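You operate a simulated robot arm through the tools that you are given. There is no shell and no other tool.

Carry out the task below with a simulated robot arm. There is one attempt and no reset: what you move stays moved.

TASK
Tidy up at the tall rack worktop. At the end: the white tin from the tall rack worktop is on the tall rack middle shelf; the teal tin from the tall rack worktop is on the tall rack middle shelf; the yellow tin is on the tall rack middle shelf; the orange cube is on the tall rack middle shelf; whatever was shut is shut again. Leave all else as you found it, and nothing knocked over. Set down upright: orange cube.

The check looks at the end state, three seconds after you hand in, the way a careful person would. Anything else that was tipped, shoved, dropped, spilled or broken makes it a failure.

THE ROBOT
A 7-joint arm with a two-finger parallel gripper, fixed in place. Base frame: the origin is on the floor under the middle of its stand, x ahead of it, y to its left, z up. Lengths are in mm, angles in rad, forces in N, time in s.
It reaches about 1247 mm from its shoulder. Its first joint turns from -2.304 to 2.304 rad. Payload 3.91 kg.
The tool frame sits at the grasp point between the pads (the TCP): z along the fingers, y along the line on which they close. The tips reach 30 mm beyond it. The gripper opens to 110 mm. The fingers are 20 mm wide and 10 mm thick; the gripper's body (48 by 112 mm) begins 55 mm behind the TCP.
Orientation is that of the tool frame in the base frame, as [roll, pitch, yaw] about the fixed x, y, z axes, in that order (R = Rz(yaw) Ry(pitch) Rx(roll)). With the fingers straight down and closing along the base's y, the tool's x points along the base's -x, its y along +y and its z along -z.

THE INTERFACE
- The arm moves only by the tool step_arm. Its argument "increments" is a list of rows, each a list of 3 entries, a list of its own where there are three numbers: the turn, a rotation vector about the tool's x, y, z in units of 6 degrees (1.0 is 6 degrees), then the shift along the tool's x, y, z in units of 30 mm (1.0 is 30 mm), then the finger opening in mm, from 0 to 110. In form: [[[wx, wy, wz], [x, y, z], grip], ...]. A call has 1 to 20 rows; each row shifts and turns the commanded pose from where the row before left it, along the tool's axes as they then stand. A call with a number of a shift or a turn outside -1 to 1 is refused whole. A row lasts 0.2 s, in which the tool goes at most 50 mm and 0.15 rad; a call with a longer step from one row to the next is refused whole, and so is a gripper value outside its range. Where a pose cannot be reached the arm comes as near as it can. A force on the tool above 40 N (or 10 N above the force at the start of the call, whichever is more), or a blocked arm, ends the call early, and 0.2 s more pass. Each finger travels about 108 mm/s and halts on what it meets, pressing with about 40 N; the grip force reading is that of the motor and also rises with nothing between the fingers. The clock runs only during rows and for 0.2 s after the last one: add rows that do not move to give the fingers time. The reply holds the time, the measured pose of the TCP, the force on the tool along the base axes, the opening and the grip force, in the units named above and with some noise, with the torque about the TCP (base axes, N m) and any sound that the robot's microphone picked up.
- Cameras (640 x 400 px; columns grow to the right, rows downward): "scene" is fixed at [40.4, -481.3, 1770.6]; the picture's right is [0.55, -0.84, 0.00], its down [-0.47, -0.31, -0.83] and it looks along [0.69, 0.45, -0.56] (base axes); focal length 354 px, centre (320, 200). "wrist" rides on the gripper at [72, 17, -103] in the tool frame; the picture's right is [-0.23, 0.97, 0.00], its down [-0.76, -0.18, -0.62] and it looks along [-0.61, -0.14, 0.78] (tool axes); focal length 222 px, centre (320, 200). There is no depth. A picture from a camera that has moved, and an enlarged one, comes with that camera's place and axes in the base frame and with its lens. The place of the scene camera against the robot may be out by one fixed shift of up to 25 mm in any direction.
- snapshot(camera): a new picture of that camera. The clock stands still meanwhile.
- close_up(camera, box): a new picture of the part [left, top, right, bottom] of that camera's present view, enlarged. The clock stands still meanwhile.
- finish_job(): hands the job in; it is judged then, once.

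Places have to be worked out from the pictures, the camera data and where the tool is seen. Open the gripper and draw the arm clear of the work before you hand the job in, unless the task says otherwise.

The tools are called after ">>>" as a command line: name --argument value ..., lists and objects as JSON in quotes. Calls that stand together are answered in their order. step_arm: Moves the arm, as the interface text tells. Its arguments: {"type":"object","properties":{"increments":{"type":"array","items":{"type":"array"}}},"required":["increments"]} The other tools are called the same way: snapshot (camera) takes a picture; close_up (camera, box) takes an enlarged picture of a part of a camera's view; finish_job () hands the job in.

At the start:

```text
time: 0.0
position: [528.5, 39.7, 1423.6]
tcp_rot: [3.142, 0.0, 3.14]
contact_force: [1.2, 0.3, 0.3]
ft_torque: [0.02, 0.03, -0.01]
gripper_width: 110.1
grasp_force: 0.0
```

scene: 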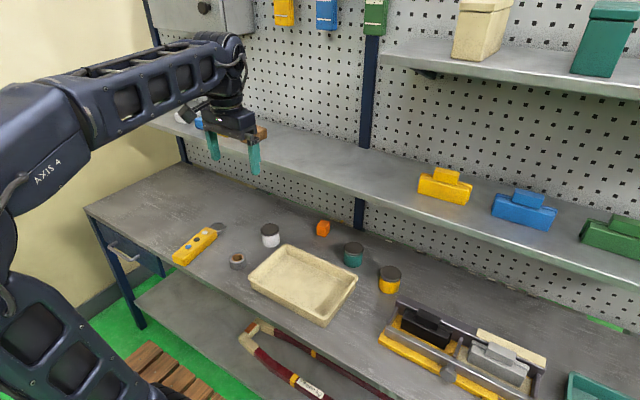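
wrist: 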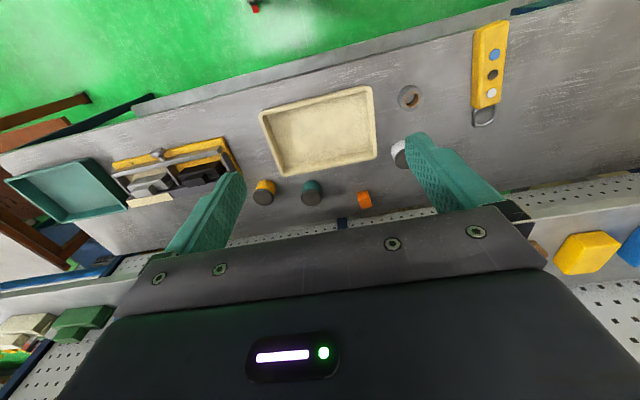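

I'll start by looking closely at the worktop and the middle shelf in both cameras.

>>> close_up --camera "scene" --box '[220, 180, 460, 330]'

>>> close_up --camera "scene" --box '[120, 60, 440, 260]'

>>> snapshot --camera "wrist"

>>> close_up --camera "scene" --box '[360, 0, 640, 400]'

```text
2.67 times, centred on (340, 255) of scene
camera zoom: at [40.4, -481.3, 1770.6], right [0.55, -0.84, 0.0], down [-0.47, -0.31, -0.83], along [0.69, 0.45, -0.56], focal length 945 px, centre (267, 53)
```

zoom: 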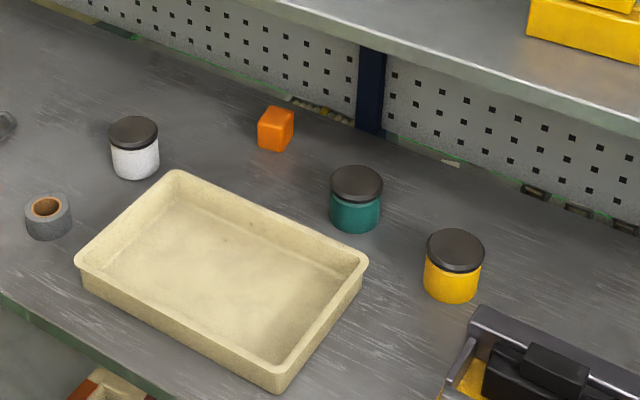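

```text
2.00 times, centred on (280, 160) of scene
camera zoom: at [40.4, -481.3, 1770.6], right [0.55, -0.84, 0.0], down [-0.47, -0.31, -0.83], along [0.69, 0.45, -0.56], focal length 708 px, centre (400, 280)
```

zoom: 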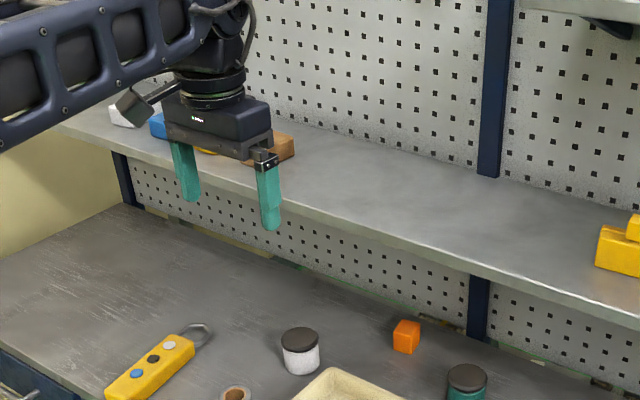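

```text
taken
camera wrist: at [456.0, 56.6, 1527.1], right [0.23, 0.97, 0.0], down [0.76, -0.18, 0.62], along [0.61, -0.14, -0.78], focal length 222 px, centre (320, 200)
```

wrist: 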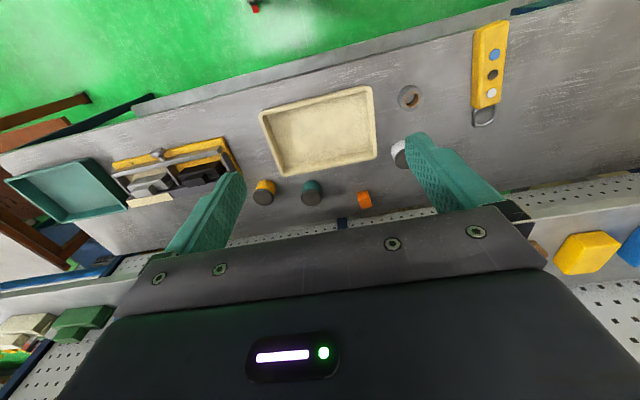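

```text
1.00 times, centred on (500, 200) of scene (not enlarged: the box is as wide or as high as the picture)
camera zoom: at [40.4, -481.3, 1770.6], right [0.55, -0.84, 0.0], down [-0.47, -0.31, -0.83], along [0.69, 0.45, -0.56], focal length 354 px, centre (140, 200)
```

zoom: 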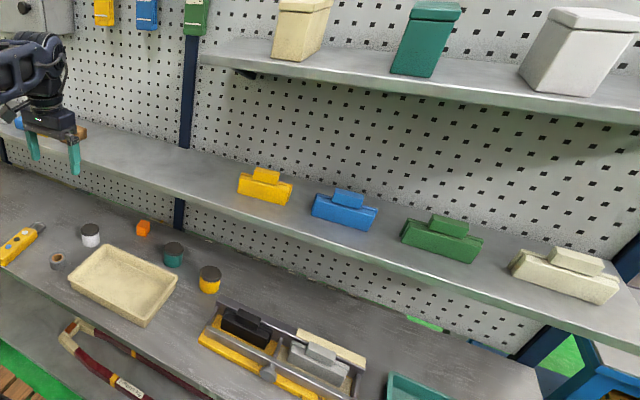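

The shelf with the small boxes lies at about z≈1225 with its front edge near x≈850. The tins and cube are on the worktop near z≈900, with the cube partly under that shelf. I'll bring the gripper lower and forward over free space to see them better with the wrist camera.

>>> step_arm --increments '[[[0, 0, 0], [-0.3, -0.167, 0.9], 110], [[0, 0, 0], [-0.3, -0.167, 0.9], 110], [[0, 0, 0], [-0.3, -0.167, 0.9], 110], [[0, 0, 0], [-0.3, -0.167, 0.9], 110], [[0, 0, 0], [-0.3, -0.167, 0.9], 110], [[0, 0, 0], [-0.3, -0.167, 0.9], 110], [[0, 0, 0], [-0.3, -0.167, 0.9], 110], [[0, 0, 0], [-0.3, -0.167, 0.9], 110], [[0, 0, 0], [0, 0, 0], 110]]'

>>> snapshot --camera "wrist"

>>> snapshot --camera "scene"

```text
time: 2.0
position: [601.6, -0.4, 1208.2]
tcp_rot: [3.141, 0.0, -3.141]
contact_force: [-0.1, 0.3, 0.1]
ft_torque: [0.01, -0.02, 0.01]
gripper_width: 110.0
grasp_force: 0.0
```

```text
taken
camera wrist: at [528.2, 17.0, 1310.5], right [0.23, 0.97, 0.0], down [0.76, -0.18, 0.62], along [0.61, -0.14, -0.78], focal length 222 px, centre (320, 200)
```

wrist: 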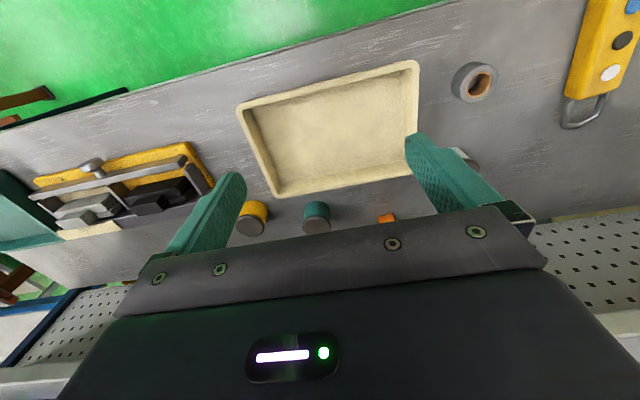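

```text
taken
```

scene: 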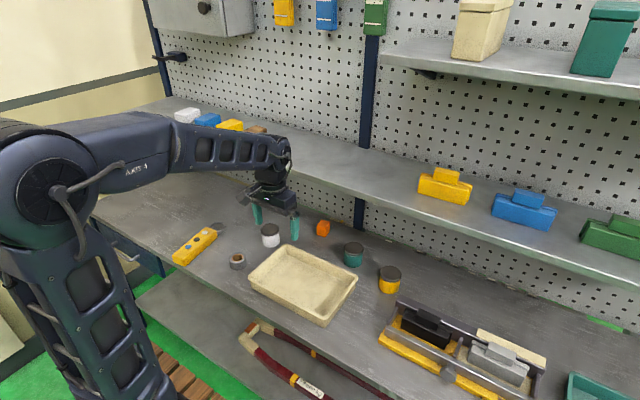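

The view ahead is partly hidden by the gripper's own body. I'll take enlarged wrist views of the tins and cube to triangulate them.

>>> close_up --camera "wrist" --box '[220, 160, 420, 285]'

>>> close_up --camera "wrist" --box '[400, 100, 560, 200]'

>>> close_up --camera "scene" --box '[240, 180, 420, 300]'

```text
3.20 times, centred on (320, 222) of wrist
camera zoom: at [528.2, 17.0, 1310.5], right [0.23, 0.97, 0.0], down [0.76, -0.18, 0.62], along [0.61, -0.14, -0.78], focal length 711 px, centre (320, 128)
```

zoom: 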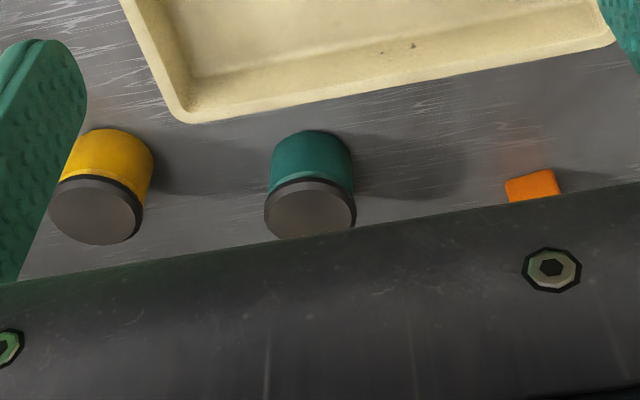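

```text
4.00 times, centred on (480, 150) of wrist
camera zoom: at [528.2, 17.0, 1310.5], right [0.23, 0.97, 0.0], down [0.76, -0.18, 0.62], along [0.61, -0.14, -0.78], focal length 888 px, centre (-320, 400)
```

zoom: 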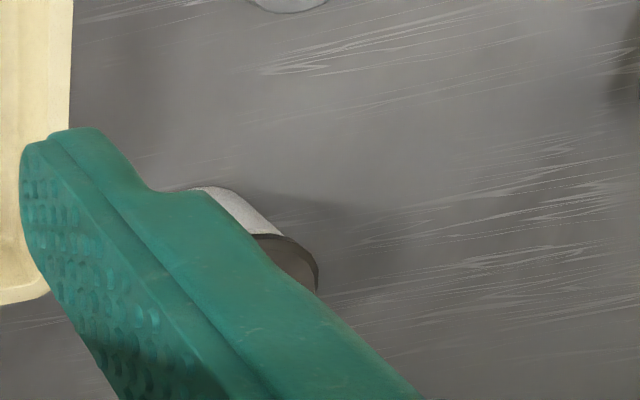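

```text
3.33 times, centred on (330, 240) of scene
camera zoom: at [40.4, -481.3, 1770.6], right [0.55, -0.84, 0.0], down [-0.47, -0.31, -0.83], along [0.69, 0.45, -0.56], focal length 1181 px, centre (287, 67)
```

zoom: 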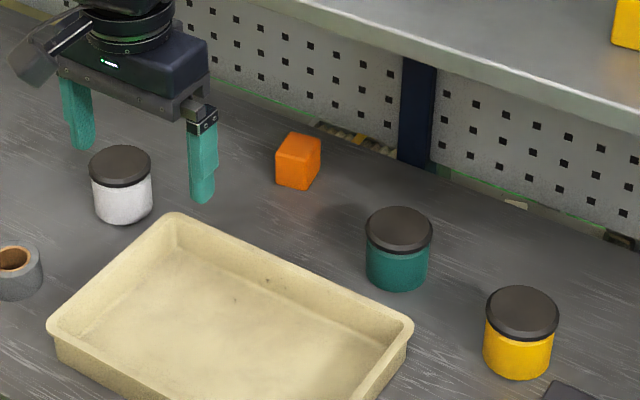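

Rough positions so far: teal ≈(881,-73), with the tins about 64 mm across and about 55 mm high. To see under the shelf, I'll tilt the fingers forward by about 45° while still in free space.

>>> step_arm --increments '[[[0, -0.9375, 0], [0, 0, 0], 110], [[0, -0.9375, 0], [0, 0, 0], 110], [[0, -0.9375, 0], [0, 0, 0], 110], [[0, -0.9375, 0], [0, 0, 0], 110], [[0, -0.9375, 0], [0, 0, 0], 110], [[0, -0.9375, 0], [0, 0, 0], 110], [[0, -0.9375, 0], [0, 0, 0], 110], [[0, -0.9375, 0], [0, 0, 0], 110], [[0, 0, 0], [0, 0, 0], 110]]'

>>> snapshot --camera "wrist"

>>> snapshot --camera "scene"

```text
time: 4.0
position: [601.0, -0.8, 1207.1]
tcp_rot: [3.141, 0.785, 3.141]
contact_force: [0.4, -0.4, 0.7]
ft_torque: [0.0, 0.0, 0.03]
gripper_width: 109.5
grasp_force: 0.1
```

```text
taken
camera wrist: at [476.1, 16.5, 1229.5], right [0.16, 0.97, 0.16], down [0.1, -0.18, 0.98], along [0.98, -0.14, -0.12], focal length 222 px, centre (320, 200)
```

wrist: 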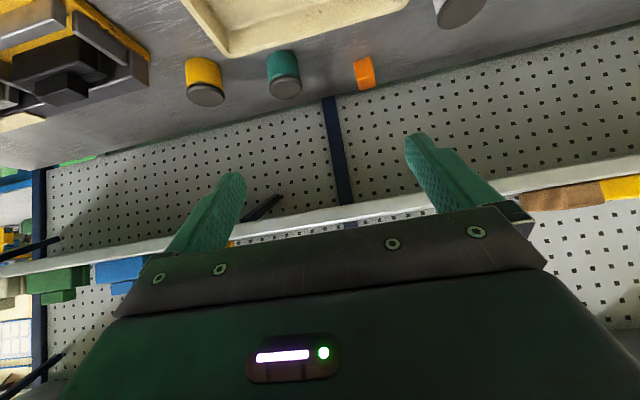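

```text
taken
```

scene: 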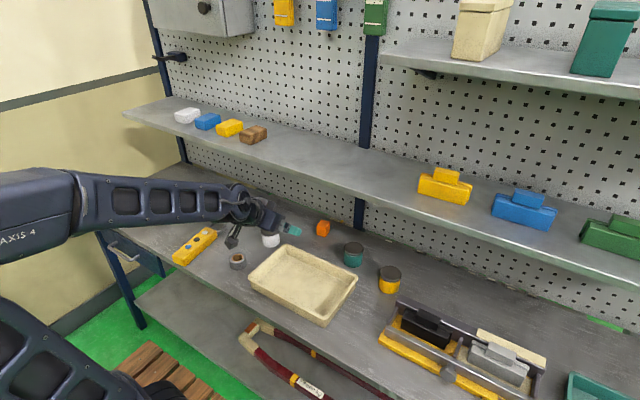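

This view shows everything clearly. I'll take enlarged views of each item here.

>>> close_up --camera "wrist" --box '[160, 20, 400, 170]'

>>> close_up --camera "wrist" --box '[330, 40, 410, 90]'

>>> close_up --camera "wrist" --box '[400, 0, 640, 150]'

>>> close_up --camera "scene" --box '[110, 80, 350, 230]'

```text
2.67 times, centred on (280, 95) of wrist
camera zoom: at [476.1, 16.5, 1229.5], right [0.16, 0.97, 0.16], down [0.1, -0.18, 0.98], along [0.98, -0.14, -0.12], focal length 592 px, centre (427, 480)
```

zoom: 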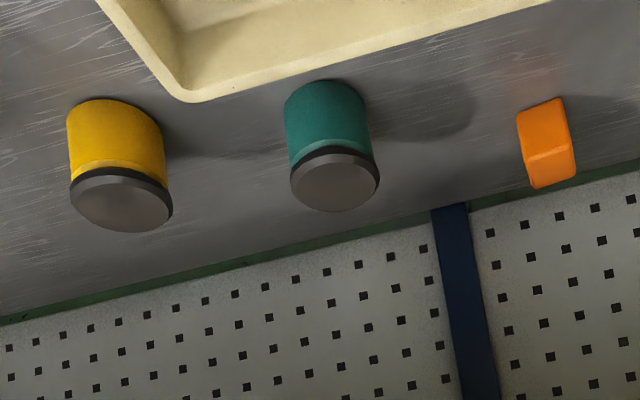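

```text
8.00 times, centred on (370, 65) of wrist
camera zoom: at [476.1, 16.5, 1229.5], right [0.16, 0.97, 0.16], down [0.1, -0.18, 0.98], along [0.98, -0.14, -0.12], focal length 1777 px, centre (-80, 1280)
```

zoom: 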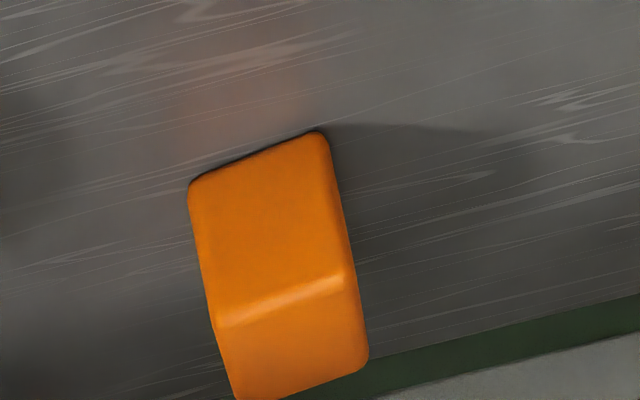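

```text
2.67 times, centred on (520, 75) of wrist
camera zoom: at [476.1, 16.5, 1229.5], right [0.16, 0.97, 0.16], down [0.1, -0.18, 0.98], along [0.98, -0.14, -0.12], focal length 592 px, centre (-213, 533)
```

zoom: 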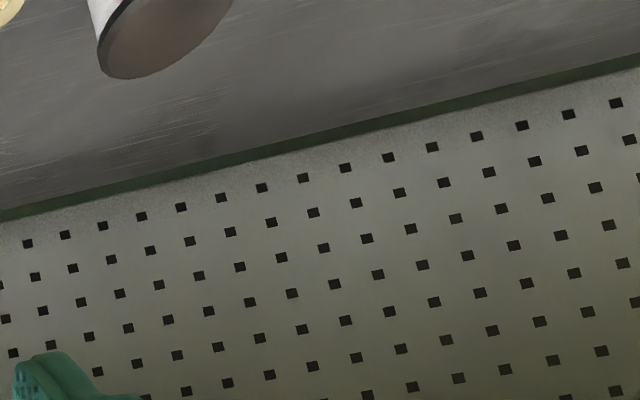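

```text
2.67 times, centred on (230, 155) of scene
camera zoom: at [40.4, -481.3, 1770.6], right [0.55, -0.84, 0.0], down [-0.47, -0.31, -0.83], along [0.69, 0.45, -0.56], focal length 945 px, centre (560, 320)
```

zoom: 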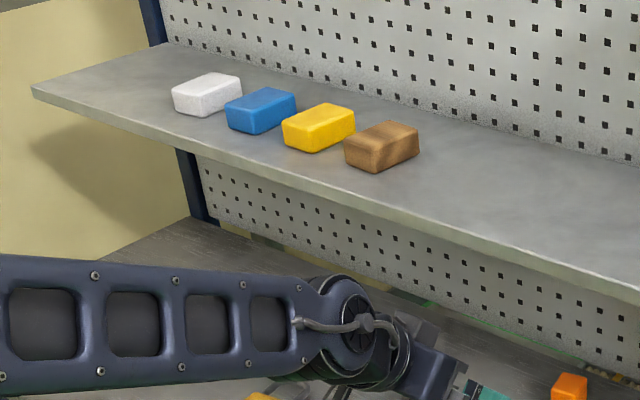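

Both views agree on y, but the baseline between them is too small for depth. I'll lower the tilted hand by 180 mm over the tray, staying in free space, for a second low viewpoint.

>>> step_arm --increments '[[[0, 0, 0], [0.707, 0, 0.707], 110], [[0, 0, 0], [0.707, 0, 0.707], 110], [[0, 0, 0], [0.707, 0, 0.707], 110], [[0, 0, 0], [0.707, 0, 0.707], 110], [[0, 0, 0], [0.707, 0, 0.707], 110], [[0, 0, 0], [0.707, 0, 0.707], 110], [[0, 0, 0], [0, 0, 0], 110]]'

>>> snapshot --camera "wrist"

>>> snapshot --camera "scene"

```text
time: 5.6
position: [629.5, 31.1, 1045.2]
tcp_rot: [-3.141, 0.783, -3.095]
contact_force: [0.8, -5.0, 0.5]
ft_torque: [0.31, 0.09, 0.3]
gripper_width: 109.8
grasp_force: 0.1
out of reach, approached as far as the arm can: row 4, 5, 6
```

```text
taken
camera wrist: at [503.0, 42.3, 1066.3], right [0.11, 0.98, 0.16], down [0.11, -0.17, 0.98], along [0.99, -0.1, -0.13], focal length 222 px, centre (320, 200)
```

wrist: 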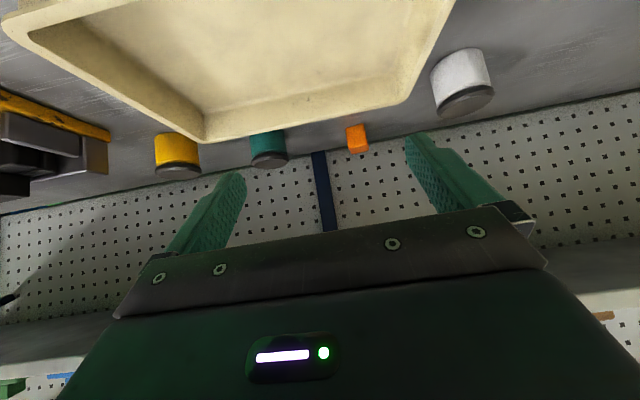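

```text
taken
```

scene: 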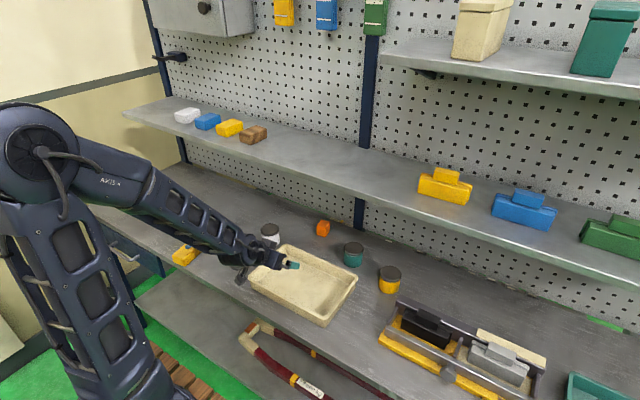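

The arm met a reach limit and stopped a little off target, so I'll note that tilt is limited here. I'll take enlarged views from this low vantage point, where the reported camera pose is still valid.

>>> close_up --camera "wrist" --box '[140, 100, 380, 250]'

>>> close_up --camera "wrist" --box '[340, 30, 500, 130]'

>>> close_up --camera "scene" --box '[120, 200, 360, 350]'

>>> close_up --camera "wrist" --box '[330, 110, 390, 160]'

```text
2.67 times, centred on (260, 175) of wrist
camera zoom: at [503.0, 42.3, 1066.3], right [0.11, 0.98, 0.16], down [0.11, -0.17, 0.98], along [0.99, -0.1, -0.13], focal length 592 px, centre (480, 267)
```

zoom: 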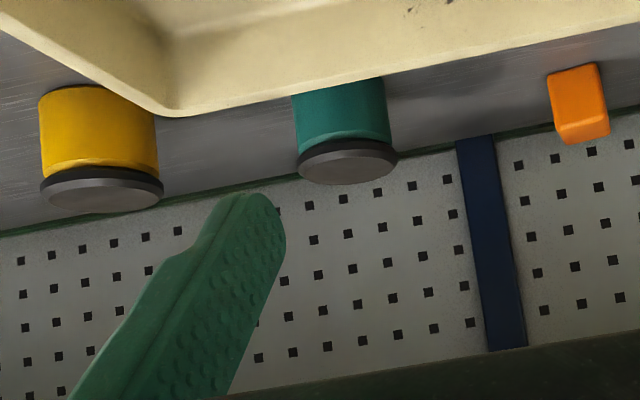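

```text
4.00 times, centred on (420, 80) of wrist
camera zoom: at [503.0, 42.3, 1066.3], right [0.11, 0.98, 0.16], down [0.11, -0.17, 0.98], along [0.99, -0.1, -0.13], focal length 888 px, centre (-80, 680)
```

zoom: 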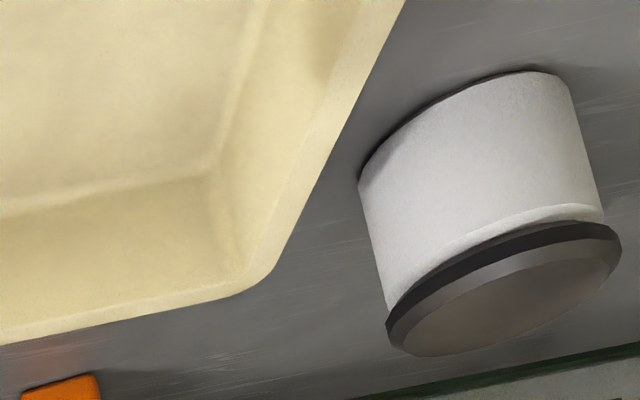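

```text
2.67 times, centred on (240, 275) of scene
camera zoom: at [40.4, -481.3, 1770.6], right [0.55, -0.84, 0.0], down [-0.47, -0.31, -0.83], along [0.69, 0.45, -0.56], focal length 945 px, centre (533, 0)
```

zoom: 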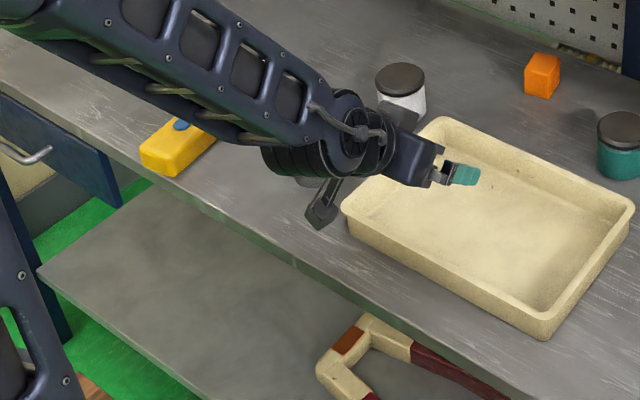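

```text
8.00 times, centred on (360, 135) of wrist
camera zoom: at [503.0, 42.3, 1066.3], right [0.11, 0.98, 0.16], down [0.11, -0.17, 0.98], along [0.99, -0.1, -0.13], focal length 1777 px, centre (0, 720)
```

zoom: 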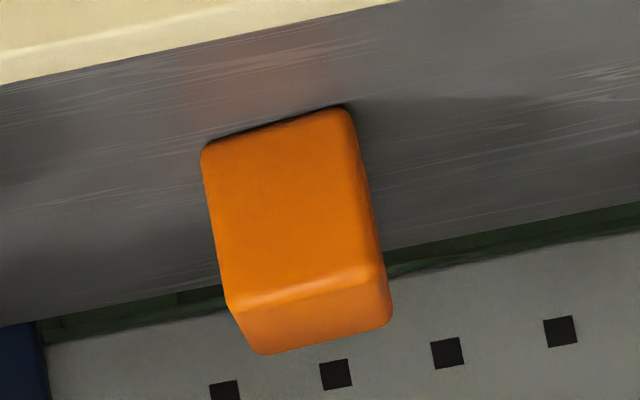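

Triangulating the two tilted views gives:
- worktop at z≈861
- cube ≈(992,97), about 40 mm wide and 45 mm high
- teal ≈(917,-83), top at 922
- yellow ≈(877,-247)
- white ≈(843,248)
- tray back rim at about x≈845

Next I'll raise the hand, still tilted, to look at the middle shelf from above.

>>> step_arm --increments '[[[0, 0, 0], [-0.5, 0, -0.5], 110], [[0, 0, 0], [-0.707, 0, -0.707], 110], [[0, 0, 0], [-0.707, 0, -0.707], 110], [[0, 0, 0], [-0.707, 0, -0.707], 110], [[0, 0, 0], [-0.707, 0, -0.707], 110], [[0, 0, 0], [-0.707, 0, -0.707], 110], [[0, 0, 0], [-0.707, 0, -0.707], 110], [[0, 0, 0], [-0.707, 0, -0.707], 110], [[0, 0, 0], [-0.707, 0, -0.707], 110], [[0, 0, 0], [-0.707, 0, -0.707], 110], [[0, 0, 0], [-0.707, 0, -0.707], 110], [[0, 0, 0], [-0.707, 0, -0.707], 110], [[0, 0, 0], [0, 0, 0], 110]]'

>>> snapshot --camera "wrist"

>>> snapshot --camera "scene"

```text
time: 8.4
position: [634.2, 8.5, 1395.0]
tcp_rot: [-3.141, 0.785, 3.141]
contact_force: [0.1, 0.4, 0.2]
ft_torque: [-0.01, 0.04, 0.01]
gripper_width: 109.8
grasp_force: 0.1
```

```text
taken
camera wrist: at [508.7, 25.1, 1416.8], right [0.16, 0.97, 0.16], down [0.1, -0.18, 0.98], along [0.98, -0.14, -0.12], focal length 222 px, centre (320, 200)
```

wrist: 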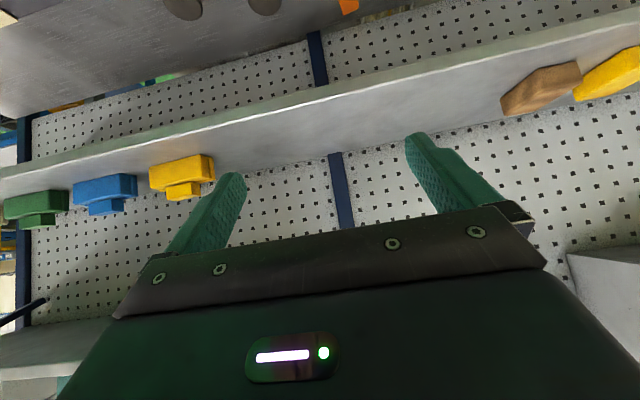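

```text
taken
```

scene: 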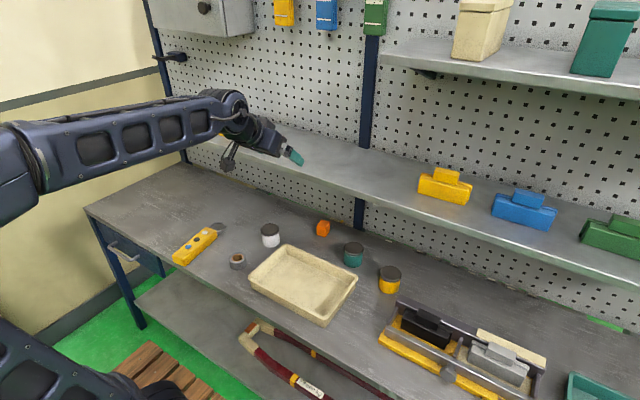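

The tray and everything else is undisturbed. I'll enlarge the shelf region here to get its front edge, height and free space.

>>> close_up --camera "wrist" --box '[200, 40, 420, 180]'

>>> close_up --camera "wrist" --box '[400, 0, 640, 150]'

>>> close_up --camera "wrist" --box '[0, 80, 240, 230]'

```text
2.86 times, centred on (310, 110) of wrist
camera zoom: at [508.7, 25.1, 1416.8], right [0.16, 0.97, 0.16], down [0.1, -0.18, 0.98], along [0.98, -0.14, -0.12], focal length 635 px, centre (349, 457)
```

zoom: 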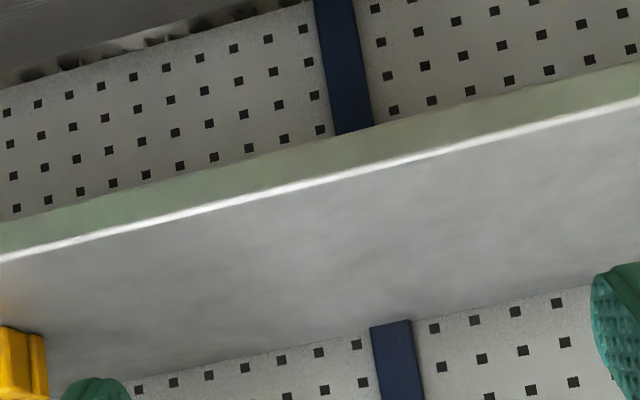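

```text
2.67 times, centred on (520, 75) of wrist
camera zoom: at [508.7, 25.1, 1416.8], right [0.16, 0.97, 0.16], down [0.1, -0.18, 0.98], along [0.98, -0.14, -0.12], focal length 592 px, centre (-213, 533)
```

zoom: 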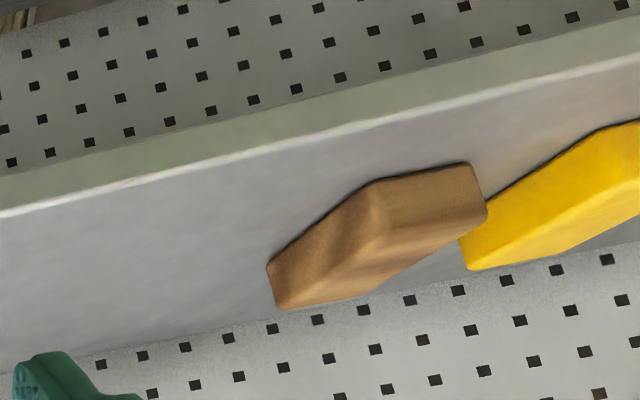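

```text
2.67 times, centred on (120, 155) of wrist
camera zoom: at [508.7, 25.1, 1416.8], right [0.16, 0.97, 0.16], down [0.1, -0.18, 0.98], along [0.98, -0.14, -0.12], focal length 592 px, centre (853, 320)
```

zoom: 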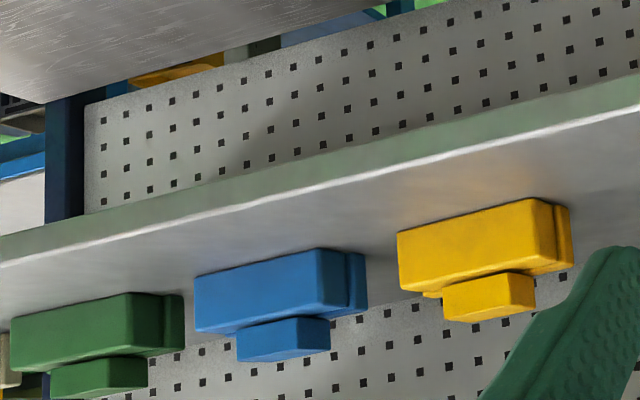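

I need a level view to pin down the shelf edge height, so I'll move down about 170 mm, staying in front of the shelf at x≈634.

>>> step_arm --increments '[[[0, 0, 0], [0.707, 0, 0.707], 110], [[0, 0, 0], [0.707, 0, 0.707], 110], [[0, 0, 0], [0.707, 0, 0.707], 110], [[0, 0, 0], [0.707, 0, 0.707], 110], [[0, 0, 0], [0.707, 0, 0.707], 110], [[0, 0, 0], [0.4, 0, 0.4], 110], [[0, 0, 0], [0, 0, 0], 110]]'

>>> close_up --camera "wrist" --box '[220, 100, 460, 250]'

>>> close_up --camera "wrist" --box '[160, 0, 480, 200]'

>>> close_up --camera "wrist" --box '[420, 0, 580, 100]'

```text
time: 10.0
position: [633.6, 7.9, 1227.4]
tcp_rot: [3.141, 0.787, 3.141]
contact_force: [0.8, 0.5, 0.5]
ft_torque: [0.0, -0.05, -0.01]
gripper_width: 109.8
grasp_force: 0.0
```

```text
2.67 times, centred on (340, 175) of wrist
camera zoom: at [509.0, 24.7, 1249.2], right [0.16, 0.97, 0.16], down [0.1, -0.18, 0.98], along [0.98, -0.14, -0.12], focal length 592 px, centre (267, 267)
```

zoom: 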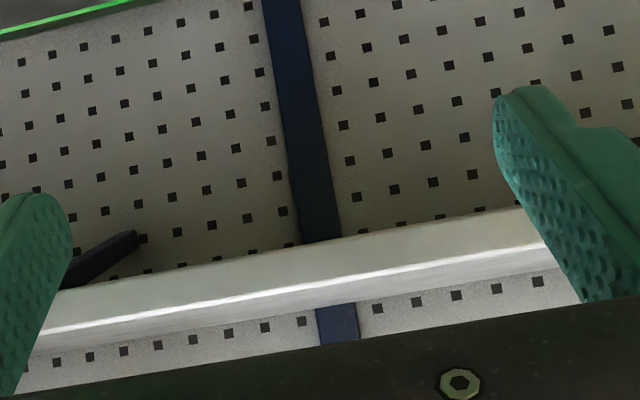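

```text
2.00 times, centred on (320, 100) of wrist
camera zoom: at [509.0, 24.7, 1249.2], right [0.16, 0.97, 0.16], down [0.1, -0.18, 0.98], along [0.98, -0.14, -0.12], focal length 444 px, centre (320, 400)
```

zoom: 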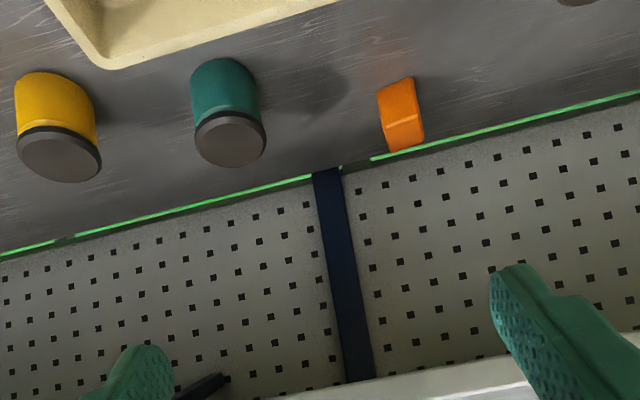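

```text
4.00 times, centred on (500, 50) of wrist
camera zoom: at [509.0, 24.7, 1249.2], right [0.16, 0.97, 0.16], down [0.1, -0.18, 0.98], along [0.98, -0.14, -0.12], focal length 888 px, centre (-400, 800)
```

zoom: 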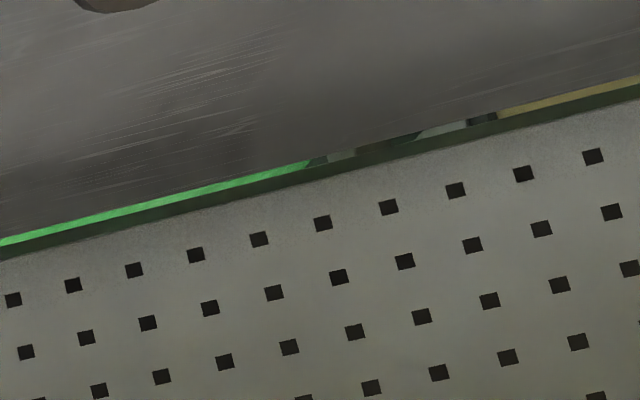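

Two views place the middle shelf's front edge at x≈835, top at z≈1223 and underside at z≈1201. The back is at x≈1106, and y from -255 to 350 is free. I'll start with the white tin: reduce the tilt to about 25° and move to a pre-grasp spot in front of it.

>>> step_arm --increments '[[[0, 0.8333, 0], [0, 0, 0], 110], [[0, 0.8333, 0], [0, 0, 0], 110], [[0, 0.8333, 0], [0, 0, 0], 110], [[0, 0.8333, 0], [0, 0, 0], 110], [[0, 0, 0], [-0.0122, 0.667, 0.671], 110], [[0, 0, 0], [-0.0122, 0.667, 0.671], 110], [[0, 0, 0], [-0.0122, 0.667, 0.671], 110], [[0, 0, 0], [-0.0122, 0.667, 0.671], 110], [[0, 0, 0], [-0.0122, 0.667, 0.671], 110], [[0, 0, 0], [-0.0122, 0.667, 0.671], 110], [[0, 0, 0], [-0.0122, 0.667, 0.671], 110], [[0, 0, 0], [-0.0122, 0.667, 0.671], 110], [[0, 0, 0], [-0.0122, 0.667, 0.671], 110], [[0, 0, 0], [-0.0122, 0.667, 0.671], 110], [[0, 0, 0], [-0.0122, 0.667, 0.671], 110], [[0, 0, 0], [-0.0122, 0.667, 0.671], 110], [[0, 0, 0], [0, 0, 0], 110]]'

>>> snapshot --camera "wrist"

>>> snapshot --camera "scene"

```text
time: 13.6
position: [739.0, 246.9, 1012.2]
tcp_rot: [3.14, 0.436, -3.141]
contact_force: [0.3, -0.5, -0.5]
ft_torque: [0.03, 0.0, 0.01]
gripper_width: 109.9
grasp_force: 0.1
```

```text
taken
camera wrist: at [629.6, 265.4, 1074.8], right [0.21, 0.97, 0.1], down [0.43, -0.18, 0.89], along [0.88, -0.14, -0.45], focal length 222 px, centre (320, 200)
```

wrist: 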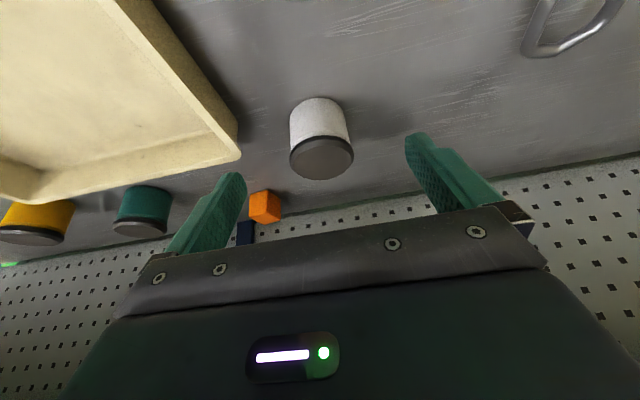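

```text
taken
```

scene: 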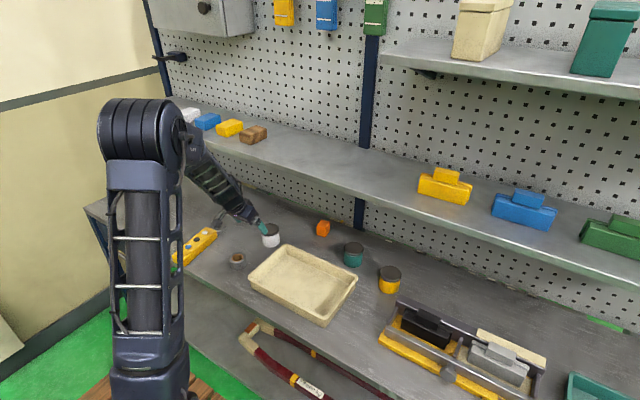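

The white tin sits a bit short and right of my earlier estimate. I'll enlarge it to refine the position before closing in.

>>> close_up --camera "wrist" --box '[260, 80, 388, 200]'

>>> close_up --camera "scene" --box '[200, 170, 340, 270]'

```text
3.33 times, centred on (324, 140) of wrist
camera zoom: at [629.6, 265.4, 1074.8], right [0.21, 0.97, 0.1], down [0.43, -0.18, 0.89], along [0.88, -0.14, -0.45], focal length 740 px, centre (307, 400)
```

zoom: 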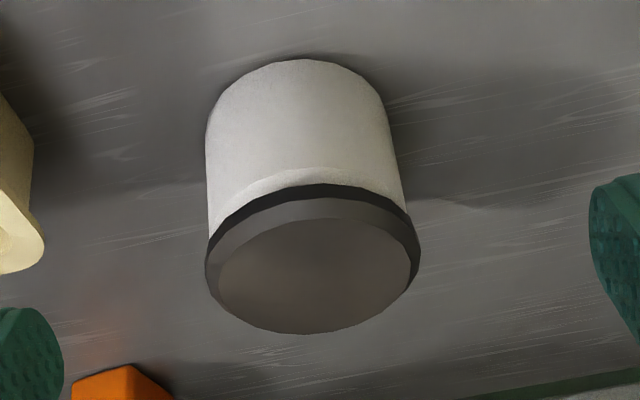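

```text
4.00 times, centred on (270, 220) of scene
camera zoom: at [40.4, -481.3, 1770.6], right [0.55, -0.84, 0.0], down [-0.47, -0.31, -0.83], along [0.69, 0.45, -0.56], focal length 1417 px, centre (520, 120)
```

zoom: 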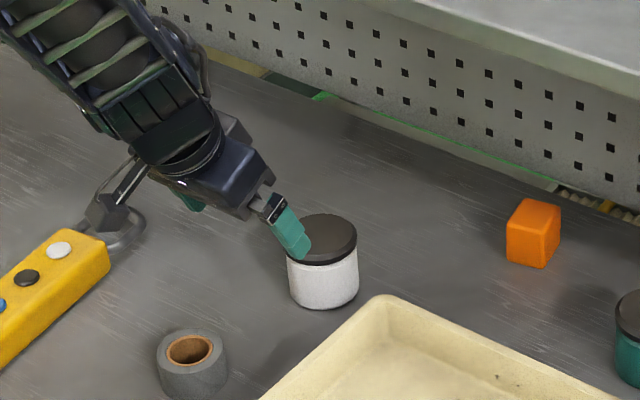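

The white tin's centre is refined to (836,240). I'll advance with open fingers to straddle it at TCP (836,240,900), keeping the tips about 8 mm above the worktop.

>>> step_arm --increments '[[[0, 0, 0], [-0.169, -0.029, 0.594], 110], [[0, 0, 0], [-0.169, -0.029, 0.594], 110], [[0, 0, 0], [-0.169, -0.029, 0.594], 110], [[0, 0, 0], [-0.169, -0.029, 0.594], 110], [[0, 0, 0], [-0.169, -0.029, 0.594], 110], [[0, 0, 0], [-0.169, -0.029, 0.594], 110], [[0, 0, 0], [-0.169, -0.029, 0.594], 110], [[0, 0, 0], [-0.169, -0.029, 0.594], 110], [[0, 0, 0], [0, 0, 0], 110]]'

>>> snapshot --camera "wrist"

>>> close_up --camera "scene" --box '[200, 170, 340, 270]'

```text
time: 15.6
position: [837.7, 240.7, 900.3]
tcp_rot: [3.141, 0.437, -3.141]
contact_force: [-0.2, 0.4, 1.3]
ft_torque: [0.05, 0.0, -0.01]
gripper_width: 110.0
grasp_force: 0.1
```

```text
taken
camera wrist: at [727.1, 258.3, 962.6], right [0.21, 0.97, 0.1], down [0.43, -0.18, 0.89], along [0.88, -0.14, -0.45], focal length 222 px, centre (320, 200)
```

wrist: 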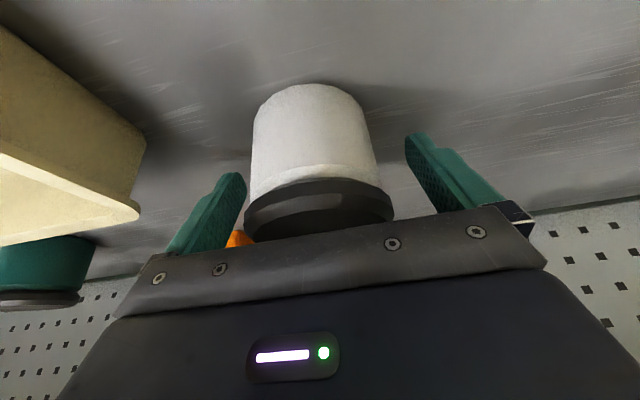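

```text
4.00 times, centred on (270, 220) of scene
camera zoom: at [40.4, -481.3, 1770.6], right [0.55, -0.84, 0.0], down [-0.47, -0.31, -0.83], along [0.69, 0.45, -0.56], focal length 1417 px, centre (520, 120)
```

zoom: 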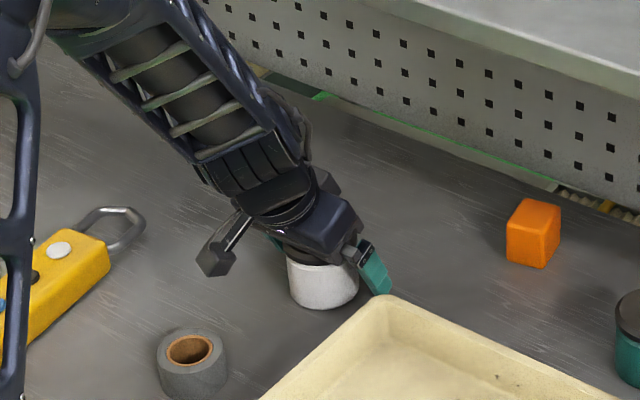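

The tin is centred between the fingers. I'll close the gripper on it.

>>> step_arm --increments '[[[0, 0, 0], [0, 0, 0], 90], [[0, 0, 0], [0, 0, 0], 80], [[0, 0, 0], [0, 0, 0], 60], [[0, 0, 0], [0, 0, 0], 50], [[0, 0, 0], [0, 0, 0], 50], [[0, 0, 0], [0, 0, 0], 50]]'

>>> snapshot --camera "wrist"

```text
time: 17.0
position: [837.2, 241.1, 899.7]
tcp_rot: [-3.14, 0.437, -3.14]
contact_force: [0.2, -1.4, 0.6]
ft_torque: [0.08, -0.03, 0.0]
gripper_width: 71.7
grasp_force: 40.1
```

```text
taken
camera wrist: at [727.0, 258.2, 962.7], right [0.21, 0.97, 0.1], down [0.43, -0.18, 0.89], along [0.88, -0.14, -0.45], focal length 222 px, centre (320, 200)
```

wrist: 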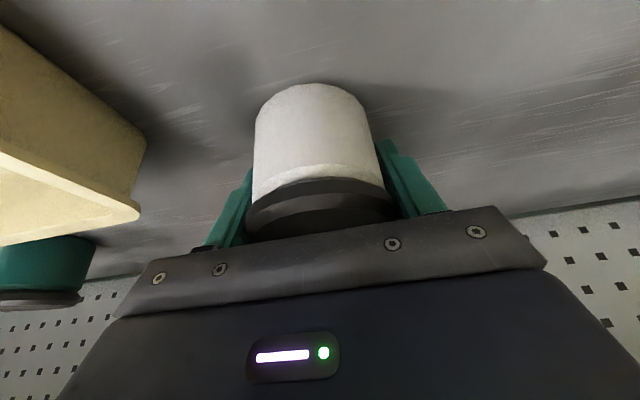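

The grip is firm at 71.7 mm. I'll lift slightly and back out along the approach path, away from the shelf edge.

>>> step_arm --increments '[[[0, 0, 0], [-0.141, 0, -0.302], 50], [[0, 0, 0], [-0.141, 0, -0.302], 50], [[0, 0, 0], [0.19, 0, -0.548], 50], [[0, 0, 0], [0.19, 0, -0.548], 50], [[0, 0, 0], [0.19, 0, -0.548], 50], [[0, 0, 0], [0.19, 0, -0.548], 50], [[0, 0, 0], [0.19, 0, -0.548], 50], [[0, 0, 0], [0.19, 0, -0.548], 50], [[0, 0, 0], [0.19, 0, -0.548], 50], [[0, 0, 0], [0.19, 0, -0.548], 50], [[0, 0, 0], [0, 0, 0], 50]]'

>>> snapshot --camera "wrist"

>>> snapshot --camera "scene"

```text
time: 19.4
position: [740.0, 241.2, 1018.4]
tcp_rot: [3.141, 0.433, -3.14]
contact_force: [-0.2, 0.4, -3.9]
ft_torque: [-0.03, 0.0, -0.02]
gripper_width: 71.5
grasp_force: 39.9
```

```text
taken
camera wrist: at [630.1, 257.8, 1081.8], right [0.21, 0.97, 0.1], down [0.43, -0.18, 0.89], along [0.88, -0.14, -0.45], focal length 222 px, centre (320, 200)
```

wrist: 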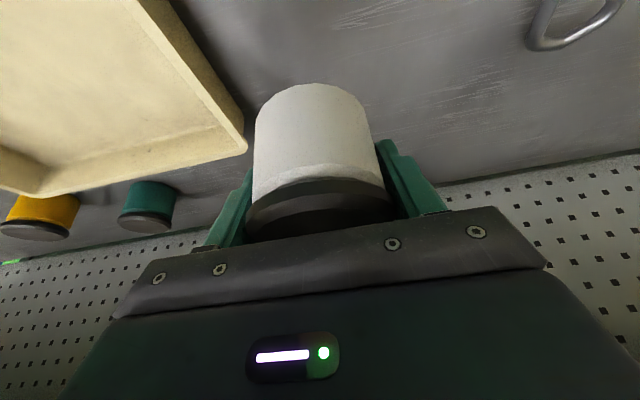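

```text
taken
```

scene: 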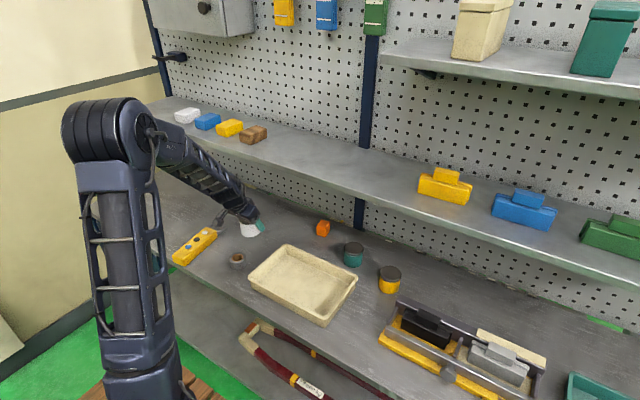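

The tin is held (about 4 N) and upright. I'll rise straight up in front of the shelf to z≈1310.

>>> step_arm --increments '[[[0, 0, 0], [-0.411, 0, -0.882], 50], [[0, 0, 0], [-0.411, 0, -0.882], 50], [[0, 0, 0], [-0.411, 0, -0.882], 50], [[0, 0, 0], [-0.411, 0, -0.882], 50], [[0, 0, 0], [-0.411, 0, -0.882], 50], [[0, 0, 0], [-0.411, 0, -0.882], 50], [[0, 0, 0], [-0.411, 0, -0.882], 50], [[0, 0, 0], [-0.411, 0, -0.882], 50], [[0, 0, 0], [-0.411, 0, -0.882], 50], [[0, 0, 0], [-0.411, 0, -0.882], 50], [[0, 0, 0], [0, 0, 0], 50]]'

>>> snapshot --camera "wrist"

>>> snapshot --camera "scene"

```text
time: 21.8
position: [739.2, 239.3, 1312.2]
tcp_rot: [3.141, 0.433, -3.14]
contact_force: [0.3, 0.1, -3.6]
ft_torque: [-0.03, -0.06, 0.05]
gripper_width: 71.3
grasp_force: 40.0
```

```text
taken
camera wrist: at [629.5, 257.4, 1375.4], right [0.21, 0.97, 0.1], down [0.43, -0.18, 0.89], along [0.88, -0.14, -0.45], focal length 222 px, centre (320, 200)
```

wrist: 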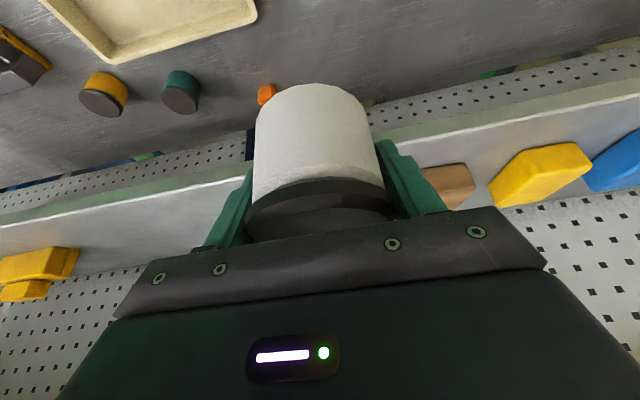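

```text
taken
```

scene: 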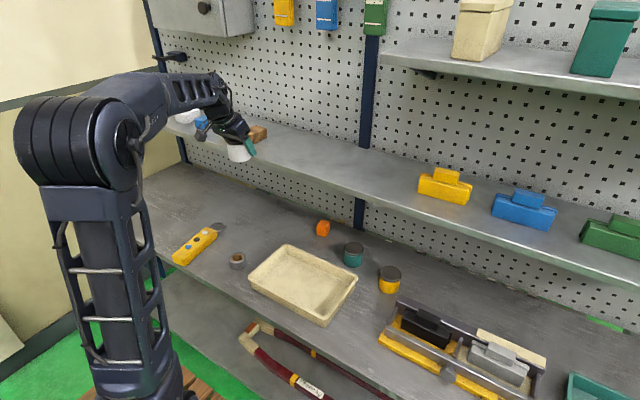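

The route is clear: the wood block starts at y≈350, and the tin is at y≈239 with its bottom at about 1273. I'll move forward over the shelf to x≈934 and lower to about 10 mm above the surface.

>>> step_arm --increments '[[[0, 0, 0], [-0.736, 0, 0.343], 50], [[0, 0, 0], [-0.736, 0, 0.343], 50], [[0, 0, 0], [-0.736, 0, 0.343], 50], [[0, 0, 0], [-0.736, 0, 0.343], 50], [[0, 0, 0], [-0.736, 0, 0.343], 50], [[0, 0, 0], [-0.736, 0, 0.343], 50], [[0, 0, 0], [-0.736, 0, 0.343], 50], [[0, 0, 0], [-0.736, 0, 0.343], 50], [[0, 0, 0], [0.188, 0, 0.403], 50], [[0, 0, 0], [0.188, 0, 0.403], 50], [[0, 0, 0], [0.188, 0, 0.403], 50], [[0, 0, 0], [0, 0, 0], 50]]'

>>> snapshot --camera "wrist"

>>> close_up --camera "scene" --box '[160, 60, 400, 210]'

```text
time: 24.4
position: [934.7, 241.3, 1269.9]
tcp_rot: [3.141, 0.437, 3.141]
contact_force: [0.6, -0.1, -2.4]
ft_torque: [-0.01, -0.03, 0.0]
gripper_width: 71.3
grasp_force: 40.3
```

```text
taken
camera wrist: at [824.7, 258.1, 1334.1], right [0.21, 0.97, 0.1], down [0.43, -0.18, 0.89], along [0.88, -0.14, -0.45], focal length 222 px, centre (320, 200)
```

wrist: 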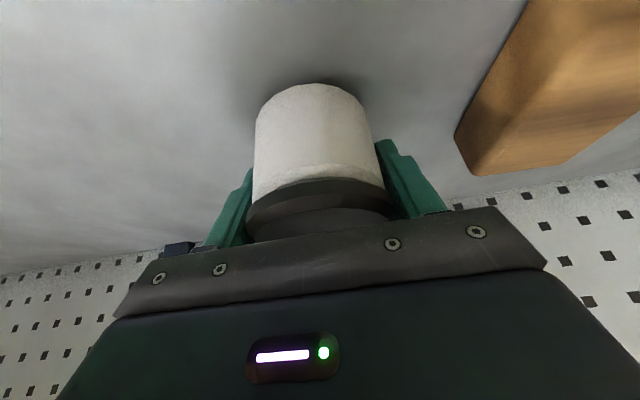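

```text
2.67 times, centred on (280, 135) of scene
camera zoom: at [40.4, -481.3, 1770.6], right [0.55, -0.84, 0.0], down [-0.47, -0.31, -0.83], along [0.69, 0.45, -0.56], focal length 945 px, centre (427, 373)
```

zoom: 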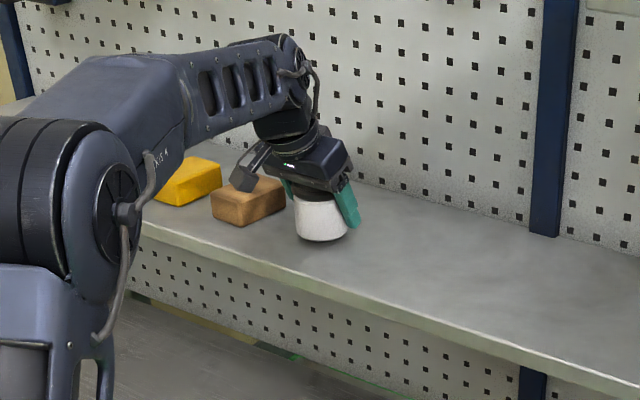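

The tin is just above the shelf and clear of the wood block. I'll lower it in small steps while watching the force for contact.

>>> step_arm --increments '[[[0, 0, 0], [0.0423, 0, 0.0906], 50], [[0, 0, 0], [0.0423, 0, 0.0906], 50], [[0, 0, 0], [0, 0, 0], 50]]'

>>> step_arm --increments '[[[0, 0, 0], [0.0211, 0, 0.0453], 50], [[0, 0, 0], [0, 0, 0], 50]]'

>>> close_up --camera "wrist" --box '[220, 60, 420, 185]'

```text
time: 25.2
position: [934.8, 241.4, 1266.3]
tcp_rot: [-3.141, 0.433, -3.141]
contact_force: [1.2, 0.3, -3.1]
ft_torque: [-0.02, -0.05, 0.0]
gripper_width: 71.7
grasp_force: 40.5
```

```text
time: 25.8
position: [934.6, 240.8, 1264.2]
tcp_rot: [3.142, 0.435, -3.14]
contact_force: [1.6, 1.0, 3.7]
ft_torque: [-0.04, 0.18, 0.0]
gripper_width: 71.5
grasp_force: 40.1
```

```text
3.20 times, centred on (320, 122) of wrist
camera zoom: at [824.6, 258.0, 1327.6], right [0.21, 0.97, 0.1], down [0.43, -0.18, 0.89], along [0.88, -0.14, -0.45], focal length 711 px, centre (320, 448)
```

zoom: 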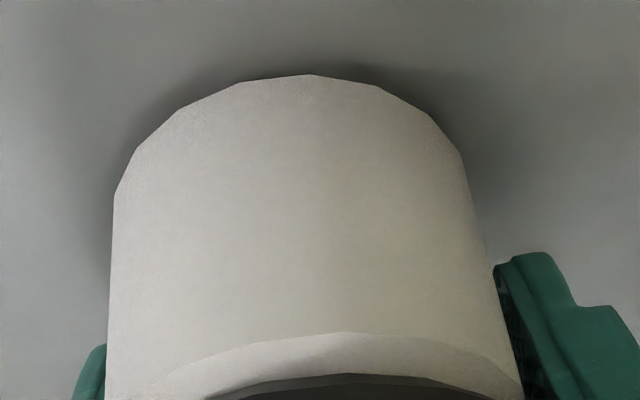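

Contact is confirmed, with the force flipped to +3.7 N at z≈1264. I'll open the fingers gently.

>>> step_arm --increments '[[[0, 0, 0], [0, 0, 0], 76], [[0, 0, 0], [0, 0, 0], 84], [[0, 0, 0], [0, 0, 0], 94], [[0, 0, 0], [0, 0, 0], 94], [[0, 0, 0], [0, 0, 0], 94]]'

>>> snapshot --camera "wrist"

```text
time: 27.0
position: [934.4, 241.0, 1263.6]
tcp_rot: [3.141, 0.437, -3.141]
contact_force: [0.2, -1.2, -0.1]
ft_torque: [0.0, 0.02, 0.0]
gripper_width: 94.1
grasp_force: 0.1
```

```text
taken
camera wrist: at [824.6, 258.0, 1327.1], right [0.21, 0.97, 0.1], down [0.43, -0.18, 0.89], along [0.88, -0.14, -0.45], focal length 222 px, centre (320, 200)
```

wrist: 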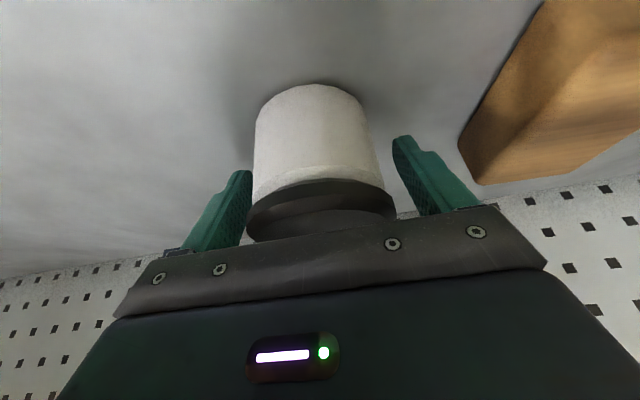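

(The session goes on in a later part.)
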